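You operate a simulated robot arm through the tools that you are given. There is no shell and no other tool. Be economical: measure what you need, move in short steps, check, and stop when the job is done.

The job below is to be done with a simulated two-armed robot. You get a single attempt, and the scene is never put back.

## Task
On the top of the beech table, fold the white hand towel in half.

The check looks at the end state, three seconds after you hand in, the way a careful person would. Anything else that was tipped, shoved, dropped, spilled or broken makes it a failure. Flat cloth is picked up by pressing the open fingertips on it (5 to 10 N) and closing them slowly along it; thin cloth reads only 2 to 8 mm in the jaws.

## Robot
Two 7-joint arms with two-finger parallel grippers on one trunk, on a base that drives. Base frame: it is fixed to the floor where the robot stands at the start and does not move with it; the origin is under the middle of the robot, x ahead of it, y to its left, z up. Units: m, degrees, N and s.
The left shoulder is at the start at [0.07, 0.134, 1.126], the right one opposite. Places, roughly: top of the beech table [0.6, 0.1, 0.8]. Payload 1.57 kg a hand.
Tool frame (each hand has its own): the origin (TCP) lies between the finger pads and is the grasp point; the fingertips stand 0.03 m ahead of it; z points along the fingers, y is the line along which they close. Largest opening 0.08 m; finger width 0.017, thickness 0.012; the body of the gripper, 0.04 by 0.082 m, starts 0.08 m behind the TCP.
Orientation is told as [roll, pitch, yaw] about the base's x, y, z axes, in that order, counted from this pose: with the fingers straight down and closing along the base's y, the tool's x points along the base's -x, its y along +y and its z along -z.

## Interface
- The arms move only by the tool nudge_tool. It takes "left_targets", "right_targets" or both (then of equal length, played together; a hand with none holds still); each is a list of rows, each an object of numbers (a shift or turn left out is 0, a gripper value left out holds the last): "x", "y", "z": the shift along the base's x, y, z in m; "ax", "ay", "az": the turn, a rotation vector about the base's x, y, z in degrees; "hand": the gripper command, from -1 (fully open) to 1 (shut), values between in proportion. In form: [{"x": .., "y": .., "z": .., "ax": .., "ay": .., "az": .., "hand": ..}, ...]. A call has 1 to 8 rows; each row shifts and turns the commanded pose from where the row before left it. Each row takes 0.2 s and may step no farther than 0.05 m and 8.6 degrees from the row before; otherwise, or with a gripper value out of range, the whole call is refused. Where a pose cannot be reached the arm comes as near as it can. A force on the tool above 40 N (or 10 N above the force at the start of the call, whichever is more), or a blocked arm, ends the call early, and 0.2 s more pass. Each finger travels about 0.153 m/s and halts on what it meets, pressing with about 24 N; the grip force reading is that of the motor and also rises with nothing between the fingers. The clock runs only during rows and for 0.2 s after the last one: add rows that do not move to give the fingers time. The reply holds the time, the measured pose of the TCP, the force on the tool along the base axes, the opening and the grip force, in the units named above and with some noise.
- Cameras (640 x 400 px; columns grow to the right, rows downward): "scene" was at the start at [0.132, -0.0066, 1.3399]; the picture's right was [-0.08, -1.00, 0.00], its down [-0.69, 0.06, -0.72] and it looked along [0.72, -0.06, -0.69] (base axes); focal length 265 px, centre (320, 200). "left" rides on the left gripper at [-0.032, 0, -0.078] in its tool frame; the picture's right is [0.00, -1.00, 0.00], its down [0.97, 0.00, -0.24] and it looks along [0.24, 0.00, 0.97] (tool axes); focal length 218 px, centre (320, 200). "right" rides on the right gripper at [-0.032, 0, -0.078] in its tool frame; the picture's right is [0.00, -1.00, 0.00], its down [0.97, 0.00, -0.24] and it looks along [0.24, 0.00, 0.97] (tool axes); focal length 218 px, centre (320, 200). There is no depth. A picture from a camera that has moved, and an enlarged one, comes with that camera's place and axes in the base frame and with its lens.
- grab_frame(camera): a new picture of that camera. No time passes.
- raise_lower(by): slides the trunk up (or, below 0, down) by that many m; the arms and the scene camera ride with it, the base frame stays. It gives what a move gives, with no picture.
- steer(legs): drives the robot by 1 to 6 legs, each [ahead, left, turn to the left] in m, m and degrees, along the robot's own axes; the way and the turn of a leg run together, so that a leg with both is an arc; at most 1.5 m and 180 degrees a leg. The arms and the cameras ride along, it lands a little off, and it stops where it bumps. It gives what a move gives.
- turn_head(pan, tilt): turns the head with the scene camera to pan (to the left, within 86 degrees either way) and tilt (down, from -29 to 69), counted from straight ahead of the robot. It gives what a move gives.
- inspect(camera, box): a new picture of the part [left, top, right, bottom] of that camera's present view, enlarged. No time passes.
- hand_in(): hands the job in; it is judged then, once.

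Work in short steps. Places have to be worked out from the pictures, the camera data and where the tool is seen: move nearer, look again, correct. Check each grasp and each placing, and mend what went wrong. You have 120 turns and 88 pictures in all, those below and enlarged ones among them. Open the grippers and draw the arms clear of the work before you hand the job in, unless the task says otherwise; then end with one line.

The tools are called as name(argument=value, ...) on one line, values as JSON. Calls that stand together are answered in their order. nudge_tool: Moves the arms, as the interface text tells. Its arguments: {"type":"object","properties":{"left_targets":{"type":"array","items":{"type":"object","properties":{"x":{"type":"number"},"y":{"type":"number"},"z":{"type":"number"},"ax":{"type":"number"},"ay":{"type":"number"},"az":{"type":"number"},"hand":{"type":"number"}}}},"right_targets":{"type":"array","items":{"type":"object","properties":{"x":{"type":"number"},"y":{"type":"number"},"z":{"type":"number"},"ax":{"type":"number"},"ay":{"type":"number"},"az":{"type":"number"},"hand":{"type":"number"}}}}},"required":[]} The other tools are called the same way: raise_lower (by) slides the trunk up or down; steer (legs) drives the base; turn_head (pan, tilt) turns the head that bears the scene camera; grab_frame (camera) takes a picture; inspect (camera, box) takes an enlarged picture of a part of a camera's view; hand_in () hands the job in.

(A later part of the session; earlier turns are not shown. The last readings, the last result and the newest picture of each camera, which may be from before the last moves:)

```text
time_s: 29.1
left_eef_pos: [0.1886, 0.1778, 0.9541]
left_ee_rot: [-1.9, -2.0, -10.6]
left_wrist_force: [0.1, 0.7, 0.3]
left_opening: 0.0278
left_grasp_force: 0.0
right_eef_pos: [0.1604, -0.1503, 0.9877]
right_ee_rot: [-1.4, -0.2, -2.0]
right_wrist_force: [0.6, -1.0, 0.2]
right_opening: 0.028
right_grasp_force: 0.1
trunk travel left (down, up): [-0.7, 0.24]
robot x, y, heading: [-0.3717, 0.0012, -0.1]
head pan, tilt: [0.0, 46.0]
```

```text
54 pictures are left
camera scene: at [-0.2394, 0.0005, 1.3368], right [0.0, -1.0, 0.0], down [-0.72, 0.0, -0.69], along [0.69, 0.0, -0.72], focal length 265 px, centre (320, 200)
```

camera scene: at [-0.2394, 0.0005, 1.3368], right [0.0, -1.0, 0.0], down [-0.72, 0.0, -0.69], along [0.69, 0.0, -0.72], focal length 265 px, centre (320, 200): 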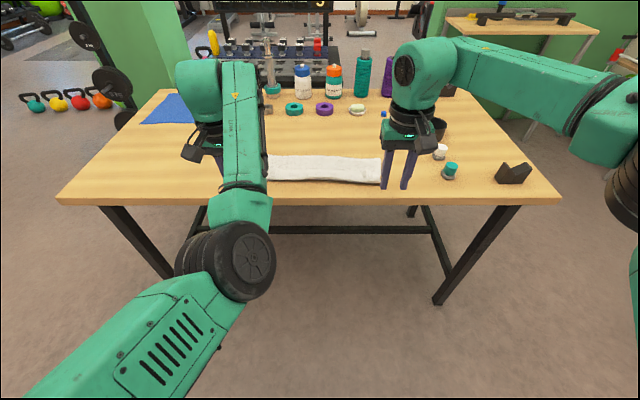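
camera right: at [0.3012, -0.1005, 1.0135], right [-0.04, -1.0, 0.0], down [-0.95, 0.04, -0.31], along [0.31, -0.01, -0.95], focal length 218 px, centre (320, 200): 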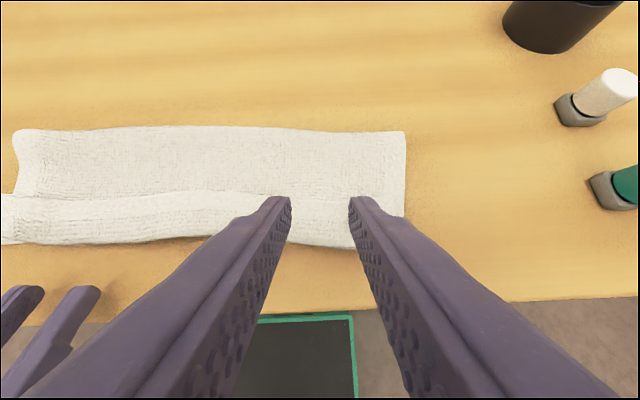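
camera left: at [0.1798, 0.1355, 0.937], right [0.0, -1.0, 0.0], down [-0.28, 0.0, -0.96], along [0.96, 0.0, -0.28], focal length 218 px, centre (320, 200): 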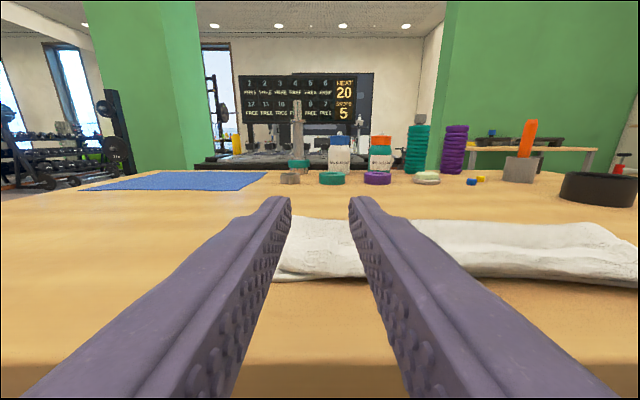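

Both hands are high and straight. Now a close look at the folded towel.

inspect(camera="scene", box=[250, 130, 400, 210])

grab_frame(camera="right")

grab_frame(camera="left")

```text
4.27 times, centred on (325, 170) of scene
camera zoom: at [-0.2394, 0.0005, 1.3368], right [0.0, -1.0, 0.0], down [-0.72, 0.0, -0.69], along [0.69, 0.0, -0.72], focal length 1131 px, centre (299, 328)
```

zoom: 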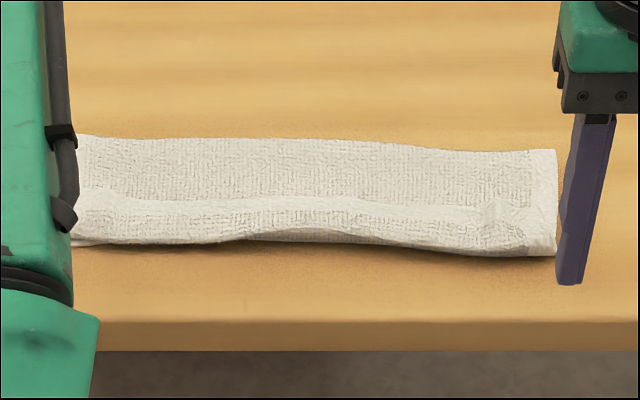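

```text
52 pictures are left
camera right: at [0.1918, -0.1486, 1.0654], right [-0.04, -1.0, 0.03], down [-0.97, 0.04, 0.24], along [-0.24, -0.02, -0.97], focal length 218 px, centre (320, 200)
```

right: 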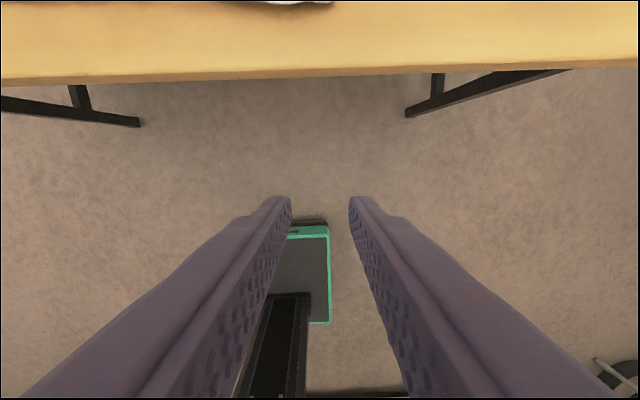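

```text
51 pictures are left
camera left: at [0.2201, 0.1756, 1.0318], right [-0.18, -0.98, 0.03], down [-0.96, 0.19, 0.21], along [-0.21, 0.0, -0.98], focal length 218 px, centre (320, 200)
```

left: 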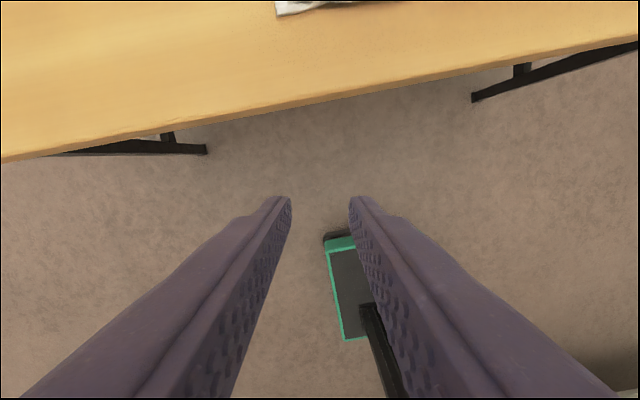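

The fold itself is good, but the last ~3 cm of the upper layer is turned back as a cuff with its hem pointing away. I'll flip it toward the near edge with downward fingers, starting from its far side. First I raise the left hand to see whether its low elbow comes up.

nudge_tool(left_targets=[{"z": 0.04, "y": 0.01}, {"z": 0.04, "y": 0.01}, {"z": 0.04, "y": 0.01}, {"z": 0.03}, {}])

grab_frame(camera="scene")

```text
time_s: 30.3
left_eef_pos: [0.1956, 0.2103, 1.1039]
left_ee_rot: [-2.1, -1.9, -10.7]
left_wrist_force: [-0.7, -0.4, -0.4]
left_opening: 0.0279
left_grasp_force: 0.1
left hand out of reach, approached as far as the arm can: row 1
right_eef_pos: [0.1611, -0.1498, 0.9879]
right_ee_rot: [-1.4, -0.2, -2.0]
right_wrist_force: [0.4, -0.1, 0.4]
right_opening: 0.028
right_grasp_force: 0.0
trunk travel left (down, up): [-0.7, 0.24]
robot x, y, heading: [-0.3694, 0.0024, -0.3]
head pan, tilt: [0.0, 46.0]
```

```text
50 pictures are left
camera scene: at [-0.2389, 0.0003, 1.3368], right [0.0, -1.0, 0.0], down [-0.72, 0.0, -0.69], along [0.69, 0.0, -0.72], focal length 265 px, centre (320, 200)
```

scene: 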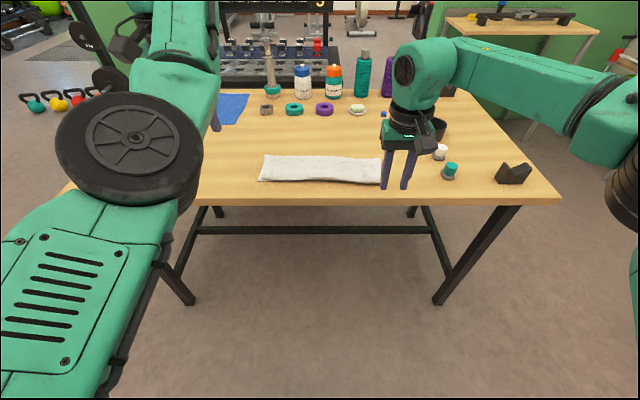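

The left elbow came up clear of the table. I'll drive ahead 0.3 m, with both hands well above the table, to bring the towel within reach.

steer(legs=[[0.3, 0, 0]])

nudge_tool(left_targets=[{"az": 8, "z": -0.03}, {"az": 2.5, "z": -0.03, "ay": 1.9, "ax": 2}, {}], right_targets=[{"az": 2, "ax": 1.4, "hand": -1}, {}, {}])

grab_frame(camera="scene")

grab_frame(camera="right")

grab_frame(camera="left")

```text
time_s: 32.3
left_eef_pos: [0.4965, 0.2083, 1.1044]
left_ee_rot: [-2.0, -1.9, -10.6]
left_wrist_force: [-0.3, -0.1, -0.3]
left_opening: 0.028
left_grasp_force: 0.0
right_eef_pos: [0.4597, -0.1511, 0.9882]
right_ee_rot: [-1.3, -0.3, -2.2]
right_wrist_force: [-0.5, 0.0, 0.1]
right_opening: 0.028
right_grasp_force: 0.1
trunk travel left (down, up): [-0.7, 0.24]
robot x, y, heading: [-0.0673, 0.0012, -0.3]
head pan, tilt: [0.0, 46.0]
```

```text
time_s: 33.1
left_eef_pos: [0.4976, 0.2084, 1.0441]
left_ee_rot: [0.0, 0.1, -0.1]
left_wrist_force: [-0.4, 0.2, 0.0]
left_opening: 0.028
left_grasp_force: 0.1
right_eef_pos: [0.4609, -0.1507, 0.9888]
right_ee_rot: [0.0, -0.2, 0.0]
right_wrist_force: [-0.2, -0.8, 0.6]
right_opening: 0.0797
right_grasp_force: 0.0
trunk travel left (down, up): [-0.7, 0.24]
robot x, y, heading: [-0.0691, -0.003, -0.1]
head pan, tilt: [0.0, 46.0]
```

```text
49 pictures are left
camera scene: at [0.0617, 0.0003, 1.3369], right [0.0, -1.0, 0.0], down [-0.72, 0.0, -0.69], along [0.69, 0.0, -0.72], focal length 265 px, centre (320, 200)
```

scene: 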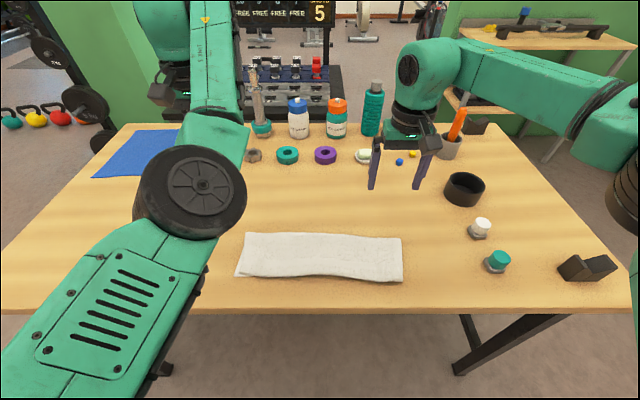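

```text
48 pictures are left
camera right: at [0.4927, -0.1503, 1.0657], right [0.0, -1.0, 0.0], down [-0.97, 0.0, 0.24], along [-0.24, 0.0, -0.97], focal length 218 px, centre (320, 200)
```

right: 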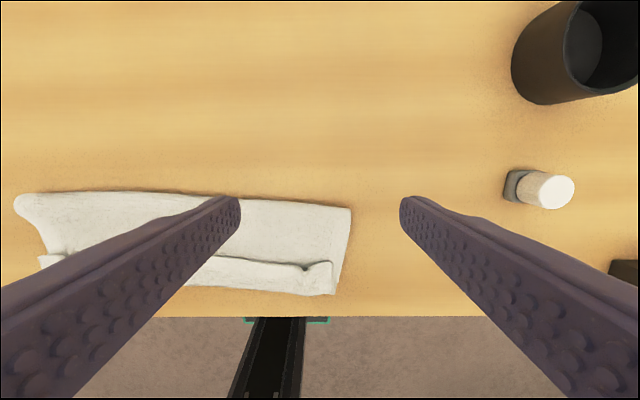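

```text
47 pictures are left
camera left: at [0.5301, 0.2094, 1.1209], right [0.0, -1.0, 0.0], down [-0.97, 0.0, 0.24], along [-0.24, 0.0, -0.97], focal length 218 px, centre (320, 200)
```

left: 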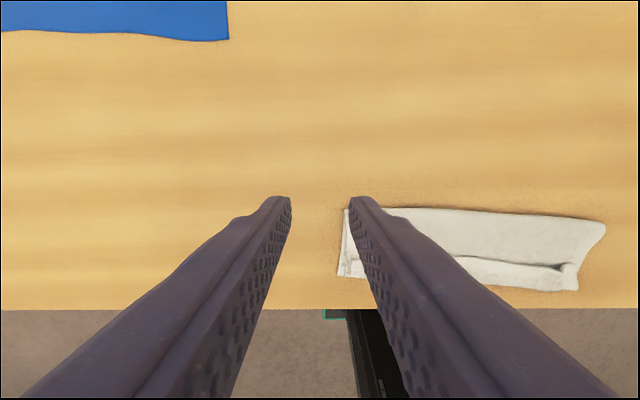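

The cuff edge is at x≈0.36 and the near edge at ≈0.31. I'll lower both hands on the far side of the cuff for a close look.

nudge_tool(left_targets=[{"x": -0.02, "y": -0.035, "z": -0.02, "hand": -0.4}, {"x": -0.02, "y": -0.035, "z": -0.025}, {"x": -0.01, "z": -0.045}, {"z": -0.045}, {}], right_targets=[{"x": -0.01, "y": 0.02, "hand": -0.4}, {"z": -0.02}, {"z": -0.035}, {"z": -0.035}, {}])

grab_frame(camera="right")

grab_frame(camera="left")

grab_frame(camera="scene")

```text
time_s: 34.3
left_eef_pos: [0.4947, 0.1479, 0.9086]
left_ee_rot: [0.0, -0.1, -0.1]
left_wrist_force: [0.0, 0.5, -0.4]
left_opening: 0.056
left_grasp_force: 0.0
left hand out of reach, approached as far as the arm can: row 1, 2
right_eef_pos: [0.4516, -0.1324, 0.8992]
right_ee_rot: [0.0, -0.2, 0.0]
right_wrist_force: [0.1, -1.1, -0.4]
right_opening: 0.056
right_grasp_force: 0.0
trunk travel left (down, up): [-0.7, 0.24]
robot x, y, heading: [-0.0662, -0.0005, -0.2]
head pan, tilt: [0.0, 46.0]
```

```text
46 pictures are left
camera right: at [0.4827, -0.1307, 0.9763], right [0.0, -1.0, 0.0], down [-0.97, 0.0, 0.24], along [-0.24, 0.0, -0.97], focal length 218 px, centre (320, 200)
```

right: 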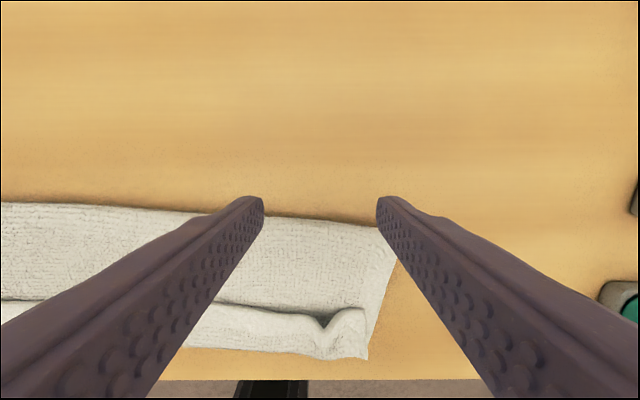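

```text
45 pictures are left
camera left: at [0.5268, 0.1486, 0.9851], right [0.0, -1.0, 0.0], down [-0.97, 0.0, 0.24], along [-0.24, 0.0, -0.97], focal length 218 px, centre (320, 200)
```

left: 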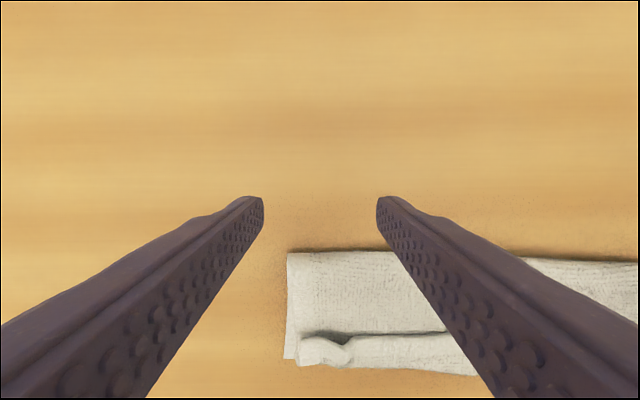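

```text
44 pictures are left
camera scene: at [0.0613, -0.0001, 1.3369], right [0.0, -1.0, 0.0], down [-0.72, 0.0, -0.69], along [0.69, 0.0, -0.72], focal length 265 px, centre (320, 200)
```

scene: 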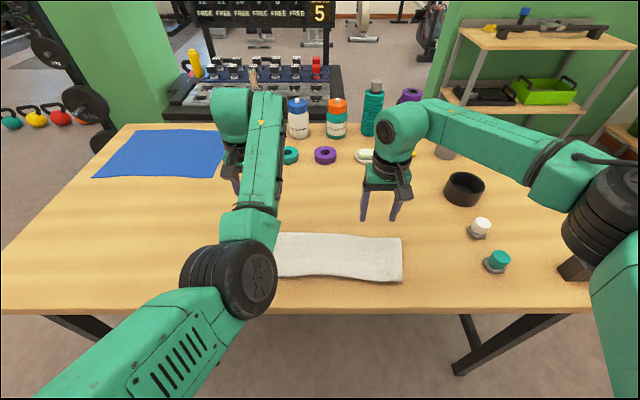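

The cuff's edge is raised off the layer beneath. I'll set the fingertips just behind it (x≈0.40, about 5 mm above the cloth), ready to sweep it nearward.

nudge_tool(left_targets=[{"x": -0.03, "y": -0.006}, {"x": -0.03, "y": -0.006}, {"x": -0.03, "z": -0.01}, {"z": -0.02}, {"z": -0.014}, {}], right_targets=[{"x": -0.02}, {"x": -0.02}, {"x": -0.01, "z": -0.01}, {"z": -0.018}, {"z": -0.008}, {}])

grab_frame(camera="right")

grab_frame(camera="left")

```text
time_s: 35.7
left_eef_pos: [0.4584, 0.1635, 0.8514]
left_ee_rot: [1.5, -3.0, 1.6]
left_wrist_force: [-6.3, -0.8, 11.5]
left_opening: 0.0563
left_grasp_force: 0.0
left hand out of reach, approached as far as the arm can: row 1, 2, 3
right_eef_pos: [0.3977, -0.1309, 0.8655]
right_ee_rot: [0.1, -0.5, -0.1]
right_wrist_force: [0.3, 0.2, 0.3]
right_opening: 0.0561
right_grasp_force: 0.1
trunk travel left (down, up): [-0.7, 0.24]
robot x, y, heading: [-0.0697, -0.0025, -0.0]
head pan, tilt: [0.0, 46.0]
stopped in row 6 (left hand): the force on the tool passed its limit (the readings are from after the stop); the commanded pose is now the measured one
```

```text
43 pictures are left
camera right: at [0.4287, -0.1303, 0.9419], right [0.0, -1.0, 0.0], down [-0.97, 0.0, 0.23], along [-0.23, 0.0, -0.97], focal length 218 px, centre (320, 200)
```

right: 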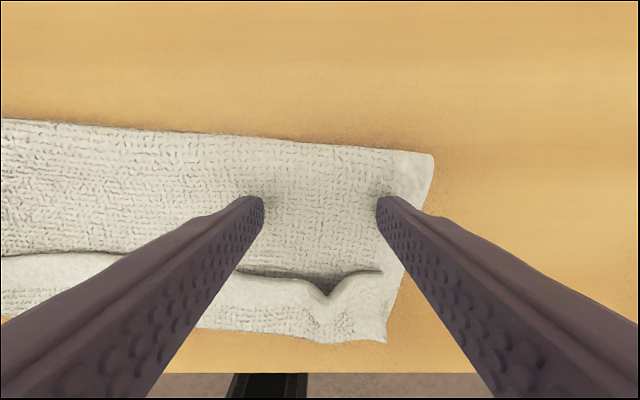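

```text
42 pictures are left
camera left: at [0.487, 0.1623, 0.9296], right [0.03, -1.0, -0.03], down [-0.98, -0.03, 0.19], along [-0.19, 0.02, -0.98], focal length 218 px, centre (320, 200)
```

left: 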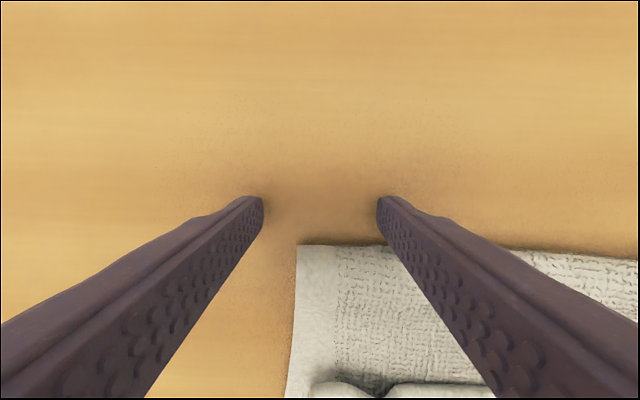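

The right tips sit just behind the raised cuff edge. The left arm is in a poor configuration, so I lift it away and sweep nearward with the right hand only.

nudge_tool(left_targets=[{"z": 0.02, "x": 0.005}, {"z": 0.03, "x": 0.01}, {"z": 0.03, "x": 0.01}, {"z": 0.03, "x": 0.01}, {"z": 0.03}, {}, {}, {}], right_targets=[{"z": -0.003}, {"x": -0.015}, {"x": -0.015}, {"x": -0.015}, {"x": -0.015}, {"x": -0.015}, {"x": -0.015}, {}])

grab_frame(camera="right")

grab_frame(camera="scene")

```text
time_s: 37.5
left_eef_pos: [0.5042, 0.1609, 0.985]
left_ee_rot: [1.0, -2.4, 1.4]
left_wrist_force: [-0.7, 0.4, -0.3]
left_opening: 0.0559
left_grasp_force: 0.1
left hand out of reach, approached as far as the arm can: row 5
right_eef_pos: [0.3113, -0.132, 0.8607]
right_ee_rot: [0.0, -0.2, 0.0]
right_wrist_force: [-1.2, -0.2, -0.1]
right_opening: 0.0555
right_grasp_force: 0.1
trunk travel left (down, up): [-0.7, 0.24]
robot x, y, heading: [-0.0704, -0.0014, -0.1]
head pan, tilt: [0.0, 46.0]
```

```text
41 pictures are left
camera right: at [0.3422, -0.13, 0.9366], right [0.0, -1.0, 0.0], down [-0.97, 0.0, 0.24], along [-0.24, 0.0, -0.97], focal length 218 px, centre (320, 200)
```

right: 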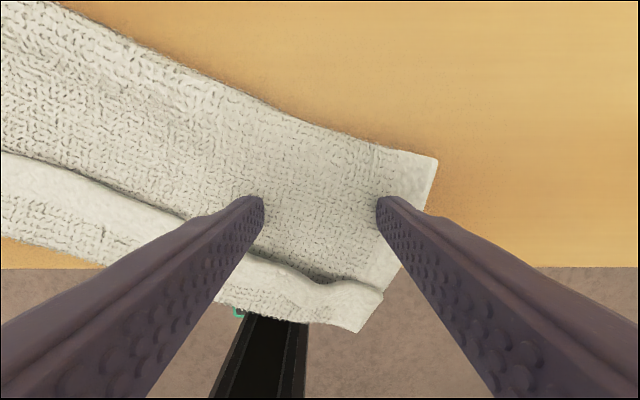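

```text
40 pictures are left
camera scene: at [0.0621, 0.0003, 1.3368], right [0.0, -1.0, 0.0], down [-0.72, 0.0, -0.69], along [0.69, 0.0, -0.72], focal length 265 px, centre (320, 200)
```

scene: 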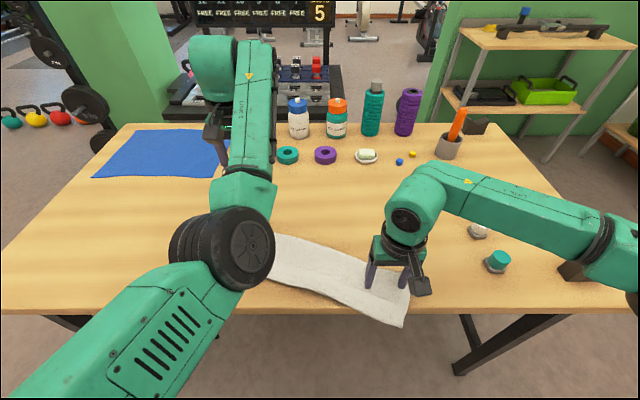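

The fingertips dragged the whole towel rather than flipping the cuff, and its right end now hangs past the table edge. I'll push it back the same way.

nudge_tool(right_targets=[{"z": -0.003}, {"x": 0.015}, {"x": 0.015}, {"x": 0.015}, {"x": 0.015}, {"x": 0.015}, {"x": 0.015}, {}])

grab_frame(camera="right")

grab_frame(camera="scene")

```text
time_s: 39.3
left_eef_pos: [0.5019, 0.1619, 0.9855]
left_ee_rot: [1.0, -2.5, 1.4]
left_wrist_force: [-0.8, -0.2, -0.2]
left_opening: 0.0558
left_grasp_force: 0.1
right_eef_pos: [0.4009, -0.1301, 0.8575]
right_ee_rot: [-0.1, -0.3, -0.1]
right_wrist_force: [-1.4, 0.5, 3.5]
right_opening: 0.0561
right_grasp_force: 0.1
trunk travel left (down, up): [-0.7, 0.24]
robot x, y, heading: [-0.0696, 0.0002, 0.0]
head pan, tilt: [0.0, 46.0]
```

```text
39 pictures are left
camera right: at [0.4322, -0.1292, 0.9346], right [0.0, -1.0, 0.0], down [-0.97, 0.0, 0.24], along [-0.24, 0.0, -0.97], focal length 218 px, centre (320, 200)
```

right: 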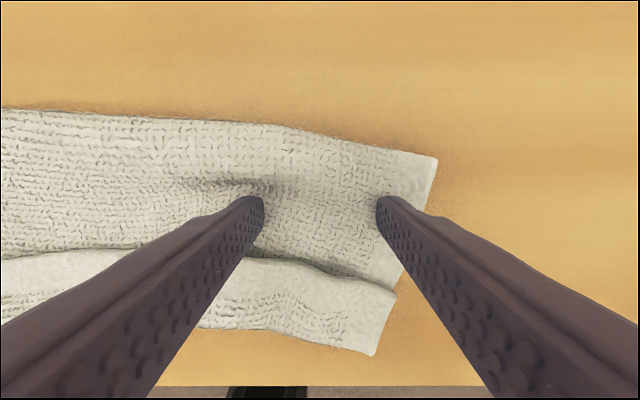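

```text
38 pictures are left
camera scene: at [0.0608, 0.0004, 1.3369], right [0.0, -1.0, 0.0], down [-0.72, 0.0, -0.7], along [0.7, 0.0, -0.72], focal length 265 px, centre (320, 200)
```

scene: 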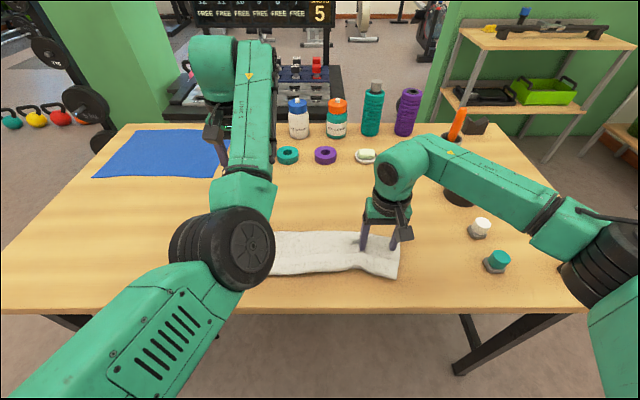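

The towel is back on the table. My tips were too low and gripped the layer beneath, so I'll sweep higher, at about z=0.84, to catch only the raised cuff edge.

nudge_tool(right_targets=[{"z": 0.012}, {"x": -0.015}, {"x": -0.015}, {"x": -0.015}, {"x": -0.015}, {"x": -0.01}, {"x": -0.01}, {}])

grab_frame(camera="right")

```text
time_s: 41.1
left_eef_pos: [0.5038, 0.1613, 0.9847]
left_ee_rot: [1.0, -2.5, 1.4]
left_wrist_force: [0.6, -0.4, -0.1]
left_opening: 0.0562
left_grasp_force: 0.1
right_eef_pos: [0.3205, -0.1305, 0.8682]
right_ee_rot: [0.0, -0.1, -0.1]
right_wrist_force: [0.1, 0.2, -1.3]
right_opening: 0.0559
right_grasp_force: 0.0
trunk travel left (down, up): [-0.7, 0.24]
robot x, y, heading: [-0.0693, -0.0029, -0.3]
head pan, tilt: [0.0, 46.0]
```

```text
37 pictures are left
camera right: at [0.3525, -0.1296, 0.9459], right [0.0, -1.0, 0.0], down [-0.97, 0.0, 0.24], along [-0.24, 0.0, -0.97], focal length 218 px, centre (320, 200)
```

right: 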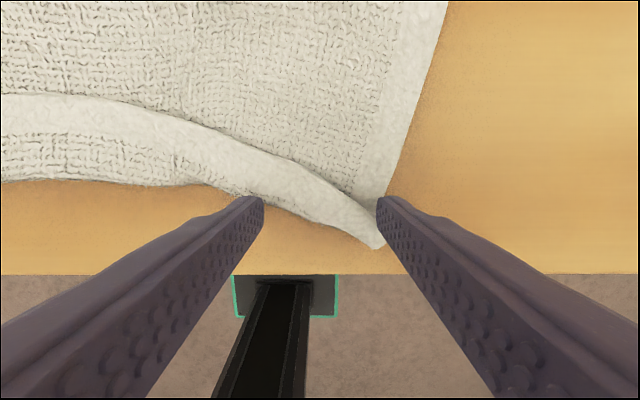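

The cuff is flipping over at the right end. I'll finish the sweep there, then lift and start the next sweep toward the middle.

nudge_tool(right_targets=[{"x": -0.015}, {"x": -0.015}, {"z": 0.03}, {"x": 0.04, "z": 0.01}, {"x": 0.04, "y": 0.04}, {"x": 0.03, "y": 0.04}, {}])

grab_frame(camera="right")

```text
refused: row 5 steps farther than a row can; nothing moved
```

```text
36 pictures are left
camera right: at [0.3525, -0.1296, 0.9459], right [0.0, -1.0, 0.0], down [-0.97, 0.0, 0.24], along [-0.24, 0.0, -0.97], focal length 218 px, centre (320, 200)
```

right: 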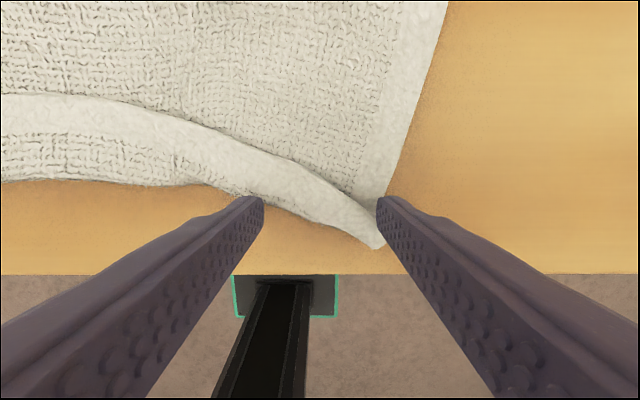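

That call was refused because one step was too long. Repeating it with shorter steps.

nudge_tool(right_targets=[{"x": -0.015}, {"x": -0.015}, {"z": 0.03}, {"x": 0.03, "z": 0.01, "y": 0.02}, {"x": 0.035, "y": 0.03}, {"x": 0.03, "y": 0.03}, {"x": 0.02}, {}])

grab_frame(camera="right")

```text
time_s: 42.9
left_eef_pos: [0.5019, 0.1613, 0.9851]
left_ee_rot: [1.0, -2.6, 1.5]
left_wrist_force: [0.1, 0.5, -1.4]
left_opening: 0.0558
left_grasp_force: 0.0
right_eef_pos: [0.4052, -0.0504, 0.9078]
right_ee_rot: [0.0, -0.2, -0.2]
right_wrist_force: [-0.2, -0.4, -0.1]
right_opening: 0.0556
right_grasp_force: 0.0
trunk travel left (down, up): [-0.7, 0.24]
robot x, y, heading: [-0.066, 0.0034, 0.1]
head pan, tilt: [0.0, 46.0]
```

```text
35 pictures are left
camera right: at [0.4376, -0.0493, 0.9855], right [0.0, -1.0, 0.0], down [-0.97, 0.0, 0.24], along [-0.24, 0.0, -0.97], focal length 218 px, centre (320, 200)
```

right: 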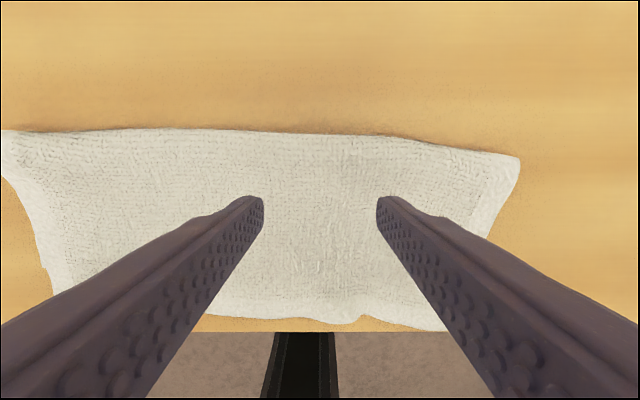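

Most of the cuff seems to have flipped. I'll raise the right hand and look at the whole towel.

nudge_tool(right_targets=[{"z": 0.04}, {"z": 0.04}, {"z": 0.04, "x": 0.02}, {"z": 0.02, "x": 0.03}, {}])

grab_frame(camera="right")

grab_frame(camera="scene")

```text
time_s: 44.1
left_eef_pos: [0.5027, 0.1605, 0.9853]
left_ee_rot: [1.1, -2.6, 1.4]
left_wrist_force: [-0.8, -0.4, -0.6]
left_opening: 0.0563
left_grasp_force: 0.0
right_eef_pos: [0.4562, -0.0502, 1.0493]
right_ee_rot: [0.0, -0.3, -0.2]
right_wrist_force: [-0.9, -0.2, 0.6]
right_opening: 0.0558
right_grasp_force: 0.1
trunk travel left (down, up): [-0.7, 0.24]
robot x, y, heading: [-0.0665, -0.0018, -0.1]
head pan, tilt: [0.0, 46.0]
```

```text
34 pictures are left
camera right: at [0.4876, -0.0503, 1.1265], right [0.0, -1.0, 0.0], down [-0.97, 0.0, 0.24], along [-0.24, 0.0, -0.97], focal length 218 px, centre (320, 200)
```

right: 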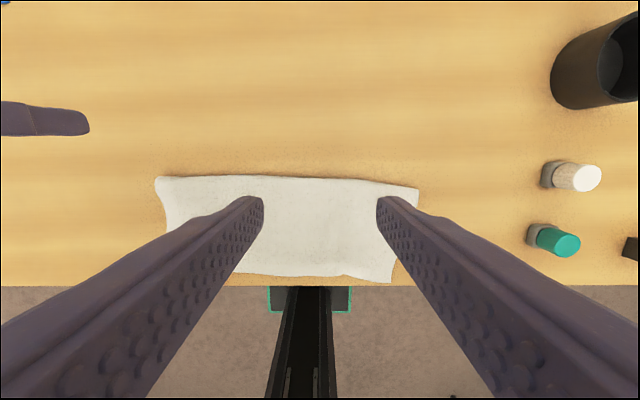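

```text
33 pictures are left
camera scene: at [0.0616, -0.0003, 1.3369], right [0.0, -1.0, 0.0], down [-0.72, 0.0, -0.69], along [0.69, 0.0, -0.72], focal length 265 px, centre (320, 200)
```

scene: 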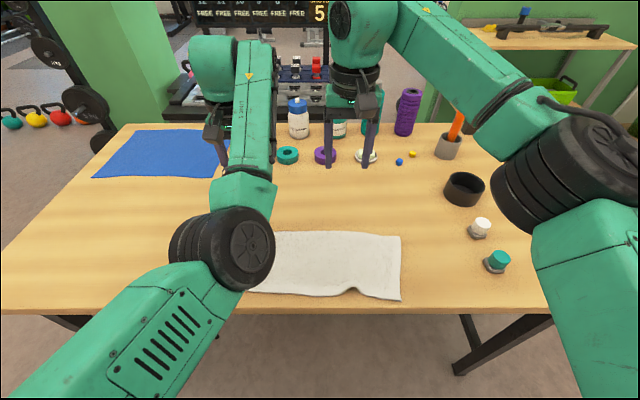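

The cuff has flipped and the upper layer lies flat. I'll lift the left arm out of view to inspect the layers.

nudge_tool(left_targets=[{"z": 0.04, "y": 0.02}, {"z": 0.04, "y": 0.02}, {"z": 0.04, "y": 0.02}, {"y": 0.03}, {"y": 0.03}, {"y": 0.03}, {}])

turn_head(pan=0, tilt=60)

grab_frame(camera="scene")

```text
time_s: 45.7
left_eef_pos: [0.5023, 0.3104, 1.1047]
left_ee_rot: [1.2, -2.6, 1.4]
left_wrist_force: [0.2, 0.7, 0.7]
left_opening: 0.0563
left_grasp_force: 0.1
right_eef_pos: [0.4563, -0.0521, 1.0483]
right_ee_rot: [-0.1, -0.1, -0.1]
right_wrist_force: [0.1, 0.3, 0.3]
right_opening: 0.056
right_grasp_force: 0.1
trunk travel left (down, up): [-0.7, 0.24]
robot x, y, heading: [-0.0688, 0.0019, -0.1]
head pan, tilt: [0.0, 46.0]
```

```text
time_s: 46.5
left_eef_pos: [0.5034, 0.311, 1.1042]
left_ee_rot: [1.0, -2.5, 1.3]
left_wrist_force: [-0.2, 0.4, 0.3]
left_opening: 0.0559
left_grasp_force: 0.1
right_eef_pos: [0.4561, -0.0502, 1.0495]
right_ee_rot: [0.0, -0.3, -0.1]
right_wrist_force: [0.6, -0.8, 0.4]
right_opening: 0.0563
right_grasp_force: 0.1
trunk travel left (down, up): [-0.7, 0.24]
robot x, y, heading: [-0.0679, -0.0006, -0.3]
head pan, tilt: [0.0, 60.0]
```

```text
32 pictures are left
camera scene: at [0.0481, 0.0003, 1.3188], right [0.0, -1.0, 0.0], down [-0.87, 0.0, -0.5], along [0.5, 0.0, -0.87], focal length 265 px, centre (320, 200)
```

scene: 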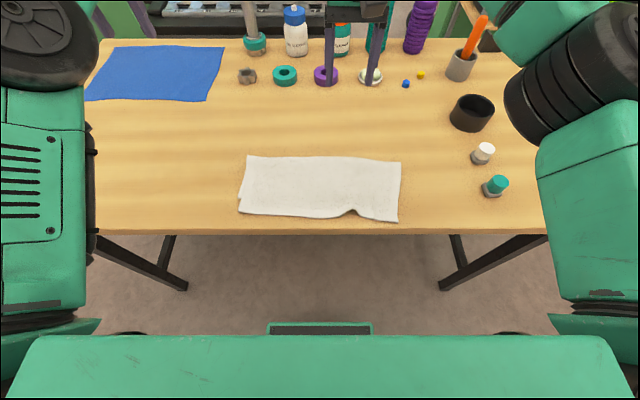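

inspect(camera="scene", box=[225, 145, 415, 240])

```text
3.37 times, centred on (320, 192) of scene
camera zoom: at [0.0481, 0.0003, 1.3188], right [0.0, -1.0, 0.0], down [-0.87, 0.0, -0.5], along [0.5, 0.0, -0.87], focal length 893 px, centre (320, 225)
```

zoom: 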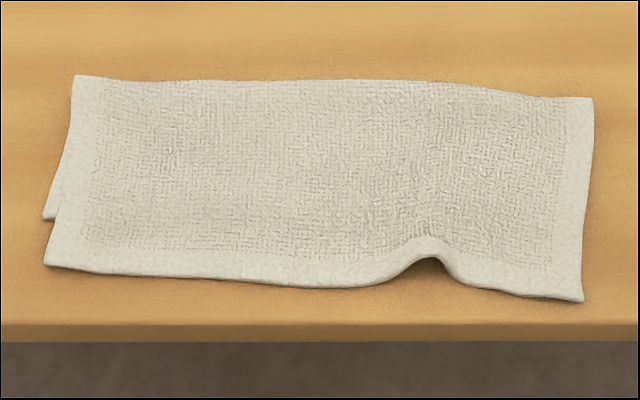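

The fold is flat and tidy, but the upper layer overhangs the lower by ~3.4 cm on the left and ~5 cm on the right. Where it overhangs the hem is a single layer, so I can grip it, lift it slightly, set it back over the lower edge and push the slack to the fold. Starting at the right end.

nudge_tool(right_targets=[{"x": -0.0267, "y": -0.0133, "z": -0.028, "hand": -0.25}, {"x": -0.0267, "y": -0.0133, "z": -0.028}, {"x": -0.0267, "y": -0.0133, "z": -0.028}, {"x": -0.0267, "y": -0.0133, "z": -0.028}, {"x": -0.0267, "y": -0.0133, "z": -0.028}, {"x": -0.0267, "y": -0.0133, "z": -0.028}, {}])

grab_frame(camera="right")

```text
time_s: 48.1
left_eef_pos: [0.5018, 0.3102, 1.1031]
left_ee_rot: [1.0, -2.4, 1.4]
left_wrist_force: [0.1, 0.3, -0.2]
left_opening: 0.056
left_grasp_force: 0.0
right_eef_pos: [0.2959, -0.1291, 0.8819]
right_ee_rot: [0.0, -0.2, -0.2]
right_wrist_force: [-0.8, 0.8, 0.0]
right_opening: 0.05
right_grasp_force: 0.0
trunk travel left (down, up): [-0.7, 0.24]
robot x, y, heading: [-0.0707, 0.0013, -0.1]
head pan, tilt: [0.0, 60.0]
```

```text
30 pictures are left
camera right: at [0.3267, -0.129, 0.9582], right [0.0, -1.0, 0.0], down [-0.97, 0.0, 0.24], along [-0.24, 0.0, -0.97], focal length 218 px, centre (320, 200)
```

right: 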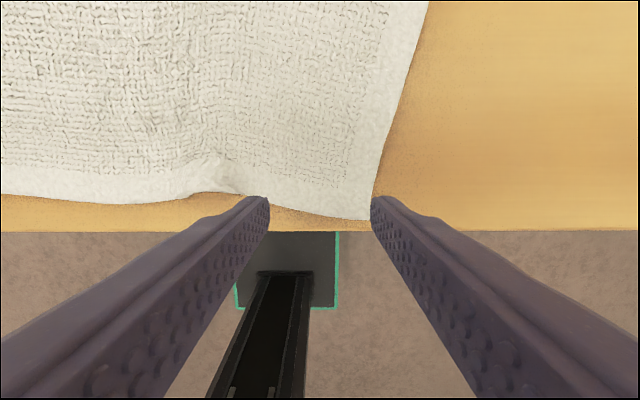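

The corner is at (0.280, -0.162). I'll narrow the jaws to 4 cm, centre at y≈-0.123 and go down to contact.

nudge_tool(right_targets=[{"y": 0.006, "x": 0.003, "hand": 0.0}, {"z": -0.02}, {"z": -0.006}, {"z": -0.003}, {}])

```text
time_s: 49.3
left_eef_pos: [0.5014, 0.3119, 1.1047]
left_ee_rot: [1.0, -2.7, 1.4]
left_wrist_force: [0.0, 0.0, -0.5]
left_opening: 0.0562
left_grasp_force: 0.1
right_eef_pos: [0.2989, -0.1238, 0.8543]
right_ee_rot: [0.0, -0.4, -0.1]
right_wrist_force: [0.6, -2.0, 12.1]
right_opening: 0.0402
right_grasp_force: 0.1
trunk travel left (down, up): [-0.7, 0.24]
robot x, y, heading: [-0.0692, -0.001, -0.5]
head pan, tilt: [0.0, 60.0]
```

12 N is slightly firm, so I ease by 1 mm and close slowly.

nudge_tool(right_targets=[{"z": 0.001}, {"hand": 0.15}, {"hand": 0.3}, {"hand": 0.45}, {"hand": 0.6}, {"hand": 0.8}, {"hand": 1}, {}])

nudge_tool(right_targets=[{"z": 0.02}, {"z": 0.02}, {}])

grab_frame(camera="scene")

grab_frame(camera="right")

```text
time_s: 51.1
left_eef_pos: [0.5009, 0.3109, 1.1046]
left_ee_rot: [0.9, -2.6, 1.3]
left_wrist_force: [0.0, 0.2, 0.6]
left_opening: 0.0563
left_grasp_force: 0.0
right_eef_pos: [0.2981, -0.1232, 0.8529]
right_ee_rot: [0.0, -0.3, -0.2]
right_wrist_force: [-0.6, -1.0, 10.3]
right_opening: 0.0049
right_grasp_force: 23.7
trunk travel left (down, up): [-0.7, 0.24]
robot x, y, heading: [-0.0681, -0.0019, -0.5]
head pan, tilt: [0.0, 60.0]
```

```text
time_s: 51.9
left_eef_pos: [0.5015, 0.3117, 1.1055]
left_ee_rot: [1.1, -2.5, 1.4]
left_wrist_force: [0.3, 0.2, 0.8]
left_opening: 0.0561
left_grasp_force: 0.2
right_eef_pos: [0.2993, -0.1242, 0.892]
right_ee_rot: [0.0, -0.2, -0.1]
right_wrist_force: [0.7, -0.2, -0.2]
right_opening: 0.0044
right_grasp_force: 23.8
trunk travel left (down, up): [-0.7, 0.24]
robot x, y, heading: [-0.0659, 0.0022, -0.0]
head pan, tilt: [0.0, 60.0]
```

```text
29 pictures are left
camera scene: at [0.0484, 0.0002, 1.3187], right [0.0, -1.0, 0.0], down [-0.87, 0.0, -0.5], along [0.5, 0.0, -0.87], focal length 265 px, centre (320, 200)
```

scene: 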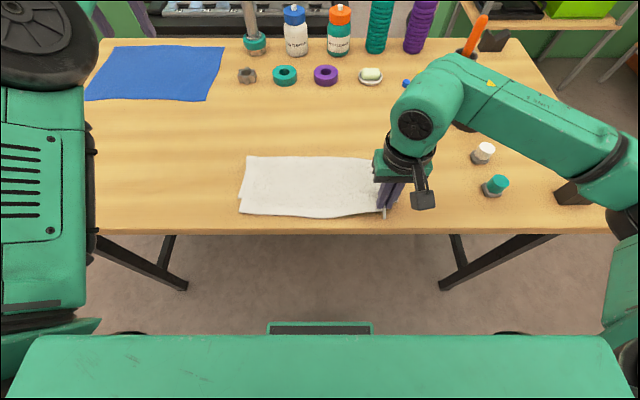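

```text
28 pictures are left
camera right: at [0.3301, -0.1242, 0.9694], right [0.0, -1.0, 0.0], down [-0.97, 0.0, 0.24], along [-0.24, 0.0, -0.97], focal length 218 px, centre (320, 200)
```

right: 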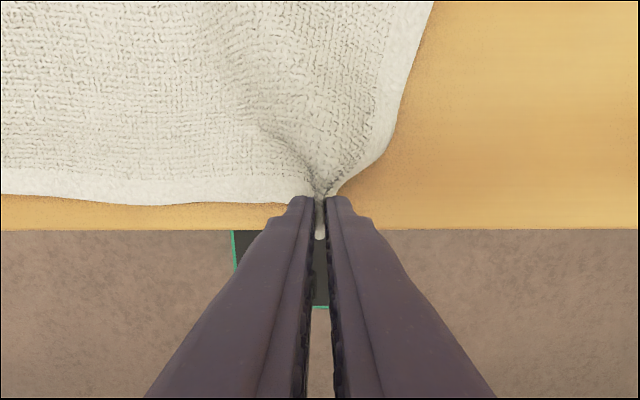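

The hem is held. I'll lift it over toward the wanted fold line (x≈0.464) so more of the lower layer lays out flat, then bring it back down in an arc.

nudge_tool(right_targets=[{"x": 0.02, "z": 0.02}, {"x": 0.025, "z": 0.015}, {"x": 0.025, "z": 0.015}, {"x": 0.025, "z": 0.01, "y": -0.003}, {"x": 0.025, "z": 0.005, "y": -0.004}, {"x": 0.025, "z": 0.005}, {"x": 0.02}, {}])

grab_frame(camera="scene")

```text
time_s: 53.7
left_eef_pos: [0.5022, 0.3116, 1.1049]
left_ee_rot: [1.0, -2.5, 1.4]
left_wrist_force: [0.0, -0.5, -0.6]
left_opening: 0.056
left_grasp_force: 0.1
right_eef_pos: [0.4642, -0.1324, 0.9633]
right_ee_rot: [0.0, -0.2, -0.1]
right_wrist_force: [0.2, -0.2, -0.9]
right_opening: 0.0042
right_grasp_force: 24.0
trunk travel left (down, up): [-0.7, 0.24]
robot x, y, heading: [-0.0727, -0.0036, 0.0]
head pan, tilt: [0.0, 60.0]
```

```text
27 pictures are left
camera scene: at [0.0477, 0.0, 1.3188], right [0.0, -1.0, 0.0], down [-0.87, 0.0, -0.5], along [0.5, 0.0, -0.87], focal length 265 px, centre (320, 200)
```

scene: 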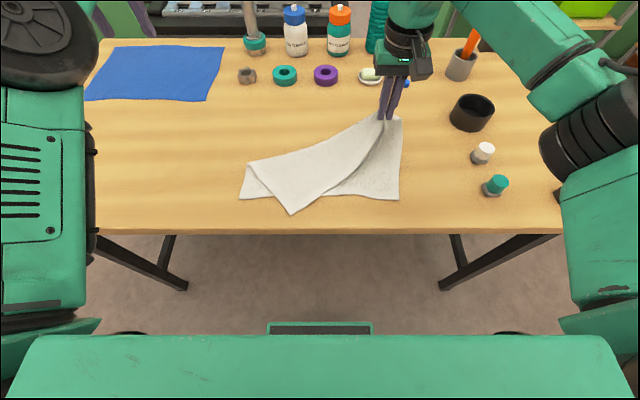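

The lower layer's near-right corner is visible at (0.336, -0.171). I'll bring the hem down in an arc so its edge lands on that corner's line.

nudge_tool(right_targets=[{"x": -0.03, "z": -0.005}, {"x": -0.026, "z": -0.011, "y": -0.002}, {"x": -0.023, "z": -0.017, "y": -0.002}, {"x": -0.017, "z": -0.023}, {"x": -0.011, "z": -0.027}, {"x": -0.006, "z": -0.019}, {"x": -0.001, "z": -0.001}, {}])

grab_frame(camera="scene")

grab_frame(camera="right")

```text
time_s: 55.5
left_eef_pos: [0.5021, 0.3117, 1.104]
left_ee_rot: [1.0, -2.5, 1.3]
left_wrist_force: [-1.0, -1.1, 0.2]
left_opening: 0.0559
left_grasp_force: 0.0
right_eef_pos: [0.3491, -0.1346, 0.8586]
right_ee_rot: [0.0, -0.2, -0.1]
right_wrist_force: [1.4, 0.4, 2.8]
right_opening: 0.0045
right_grasp_force: 24.0
trunk travel left (down, up): [-0.7, 0.24]
robot x, y, heading: [-0.0686, -0.0018, -0.1]
head pan, tilt: [0.0, 60.0]
```

```text
26 pictures are left
camera scene: at [0.048, 0.0004, 1.3188], right [0.0, -1.0, 0.0], down [-0.87, 0.0, -0.5], along [0.5, 0.0, -0.87], focal length 265 px, centre (320, 200)
```

scene: 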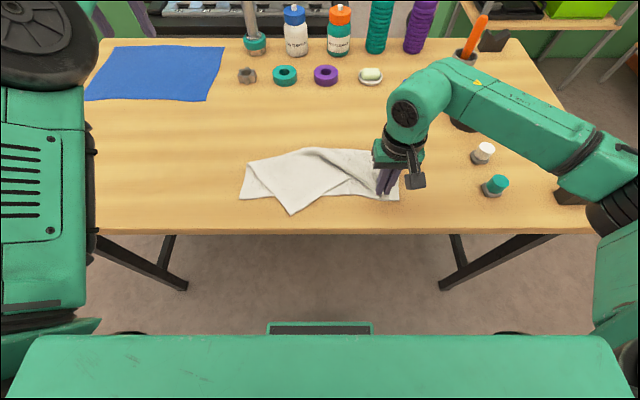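

```text
25 pictures are left
camera right: at [0.3813, -0.1343, 0.9368], right [0.0, -1.0, 0.0], down [-0.97, 0.0, 0.24], along [-0.24, 0.0, -0.97], focal length 218 px, centre (320, 200)
```

right: 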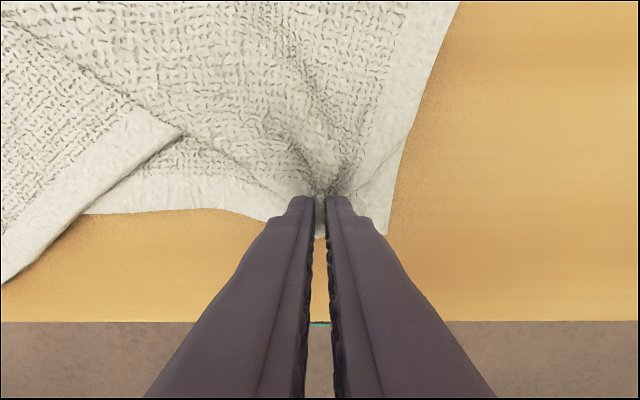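

The right corner landed well, but lifting so far pulled the upper-left corner inward to about (0.302, 0.063). I'll release here, then move that corner back over the lower-left corner at (0.341, 0.177).

nudge_tool(right_targets=[{"z": -0.001}, {"hand": 0.6}, {"hand": 0.3}, {"hand": 0.1}, {"z": 0.02}, {"z": 0.04}, {"z": 0.04}, {"z": 0.04}])

steer(legs=[[0, 0.15, 0]])

grab_frame(camera="scene")

grab_frame(camera="right")

```text
time_s: 57.3
left_eef_pos: [0.502, 0.3121, 1.104]
left_ee_rot: [1.0, -2.6, 1.4]
left_wrist_force: [0.8, -0.2, 0.5]
left_opening: 0.056
left_grasp_force: 0.1
right_eef_pos: [0.3496, -0.1343, 0.9988]
right_ee_rot: [-0.2, -0.1, -0.1]
right_wrist_force: [0.4, -0.1, 0.6]
right_opening: 0.036
right_grasp_force: 0.0
trunk travel left (down, up): [-0.7, 0.24]
robot x, y, heading: [-0.0693, -0.0005, -0.2]
head pan, tilt: [0.0, 60.0]
```

```text
time_s: 58.6
left_eef_pos: [0.5041, 0.4593, 1.1055]
left_ee_rot: [1.2, -2.6, 1.2]
left_wrist_force: [-0.2, -0.8, 0.1]
left_opening: 0.056
left_grasp_force: 0.1
right_eef_pos: [0.3499, 0.0111, 0.9979]
right_ee_rot: [0.1, -0.2, -0.2]
right_wrist_force: [-1.4, -0.5, -0.2]
right_opening: 0.0359
right_grasp_force: 0.1
trunk travel left (down, up): [-0.7, 0.24]
robot x, y, heading: [-0.0658, 0.1488, -0.1]
head pan, tilt: [0.0, 60.0]
```

```text
24 pictures are left
camera scene: at [0.0482, 0.1482, 1.3188], right [0.0, -1.0, 0.0], down [-0.87, 0.0, -0.5], along [0.5, 0.0, -0.87], focal length 265 px, centre (320, 200)
```

scene: 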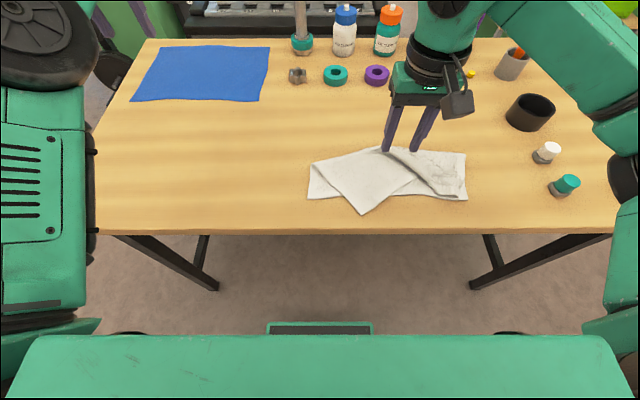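

```text
23 pictures are left
camera right: at [0.382, 0.0129, 1.0751], right [0.0, -1.0, 0.0], down [-0.97, 0.0, 0.24], along [-0.24, 0.0, -0.97], focal length 218 px, centre (320, 200)
```

right: 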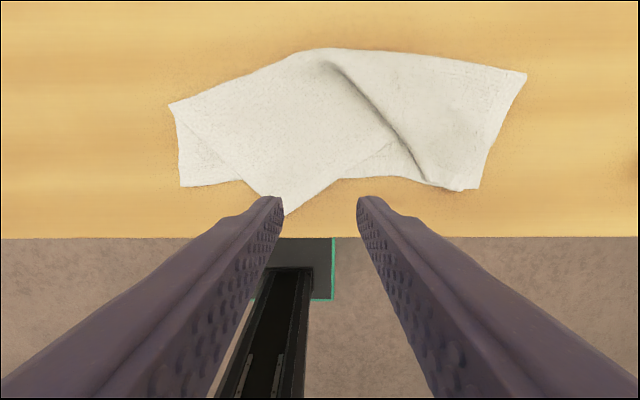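

From above, the upper-left corner is at (0.302, 0.053) and the lower-left corner at (0.335, 0.177). I'll go over the stray corner with narrow jaws.

nudge_tool(right_targets=[{"x": -0.013, "y": 0.02, "z": -0.03, "hand": 0.45}, {"x": -0.013, "y": 0.02, "z": -0.03}, {"z": -0.03}, {"z": -0.03}, {}])

grab_frame(camera="right")

```text
time_s: 59.8
left_eef_pos: [0.503, 0.4608, 1.104]
left_ee_rot: [1.0, -2.5, 1.3]
left_wrist_force: [-0.4, 0.0, 0.3]
left_opening: 0.056
left_grasp_force: 0.1
right_eef_pos: [0.3252, 0.054, 0.8777]
right_ee_rot: [0.0, -0.3, -0.3]
right_wrist_force: [0.3, -0.4, 0.6]
right_opening: 0.0218
right_grasp_force: 0.0
trunk travel left (down, up): [-0.7, 0.24]
robot x, y, heading: [-0.0685, 0.1482, 0.3]
head pan, tilt: [0.0, 60.0]
```

```text
22 pictures are left
camera right: at [0.356, 0.0555, 0.9552], right [0.0, -1.0, 0.0], down [-0.97, 0.0, 0.24], along [-0.24, 0.0, -0.97], focal length 218 px, centre (320, 200)
```

right: 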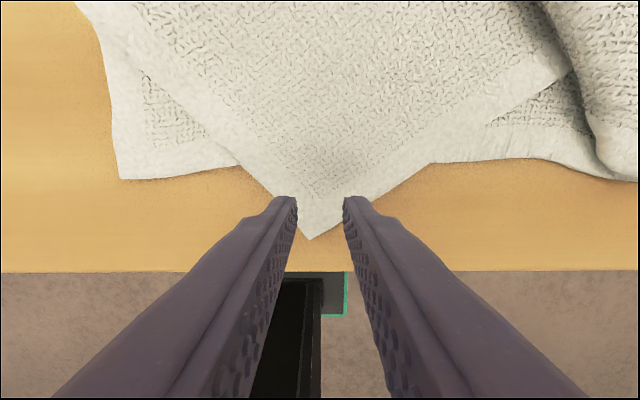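

The corner is at (0.296, 0.063). I'll shift 6 mm left and press down.

nudge_tool(right_targets=[{"y": 0.006}, {"z": -0.018}, {"z": -0.004}, {"z": -0.001}, {}])

```text
time_s: 61.0
left_eef_pos: [0.503, 0.4599, 1.104]
left_ee_rot: [1.0, -2.5, 1.3]
left_wrist_force: [-0.5, -0.6, 0.1]
left_opening: 0.0559
left_grasp_force: 0.1
right_eef_pos: [0.3235, 0.0585, 0.856]
right_ee_rot: [0.0, -0.3, -0.2]
right_wrist_force: [0.8, 1.0, 0.6]
right_opening: 0.0218
right_grasp_force: 0.0
trunk travel left (down, up): [-0.7, 0.24]
robot x, y, heading: [-0.066, 0.1475, -0.1]
head pan, tilt: [0.0, 60.0]
```

nudge_tool(right_targets=[{"z": -0.0025}, {}, {"hand": 0.6}, {"hand": 0.75}, {"hand": 0.9}, {"hand": 1}, {}])

nudge_tool(right_targets=[{"z": 0.02}, {"z": 0.015}, {}])

grab_frame(camera="right")

```text
time_s: 62.6
left_eef_pos: [0.5018, 0.4603, 1.1049]
left_ee_rot: [1.0, -2.6, 1.4]
left_wrist_force: [-0.4, 0.1, 0.5]
left_opening: 0.0561
left_grasp_force: 0.1
right_eef_pos: [0.3235, 0.06, 0.8534]
right_ee_rot: [0.0, -0.3, -0.1]
right_wrist_force: [0.2, -0.8, 11.8]
right_opening: 0.0002
right_grasp_force: 21.2
trunk travel left (down, up): [-0.7, 0.24]
robot x, y, heading: [-0.0661, 0.1501, -0.3]
head pan, tilt: [0.0, 60.0]
```

```text
time_s: 63.4
left_eef_pos: [0.5034, 0.4598, 1.1037]
left_ee_rot: [1.0, -2.5, 1.3]
left_wrist_force: [0.0, -0.2, -0.5]
left_opening: 0.0559
left_grasp_force: 0.0
right_eef_pos: [0.3239, 0.0602, 0.8875]
right_ee_rot: [0.0, -0.2, -0.2]
right_wrist_force: [-0.4, -0.2, -0.6]
right_opening: 0.0002
right_grasp_force: 21.3
trunk travel left (down, up): [-0.7, 0.24]
robot x, y, heading: [-0.0673, 0.1517, -0.2]
head pan, tilt: [0.0, 60.0]
```

```text
21 pictures are left
camera right: at [0.3559, 0.0602, 0.9652], right [0.0, -1.0, 0.0], down [-0.97, 0.0, 0.24], along [-0.24, 0.0, -0.97], focal length 218 px, centre (320, 200)
```

right: 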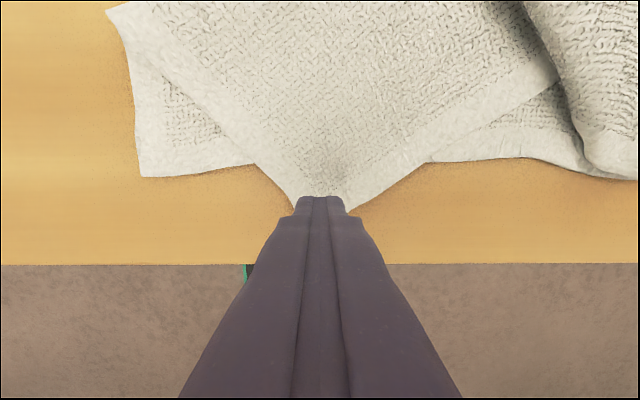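

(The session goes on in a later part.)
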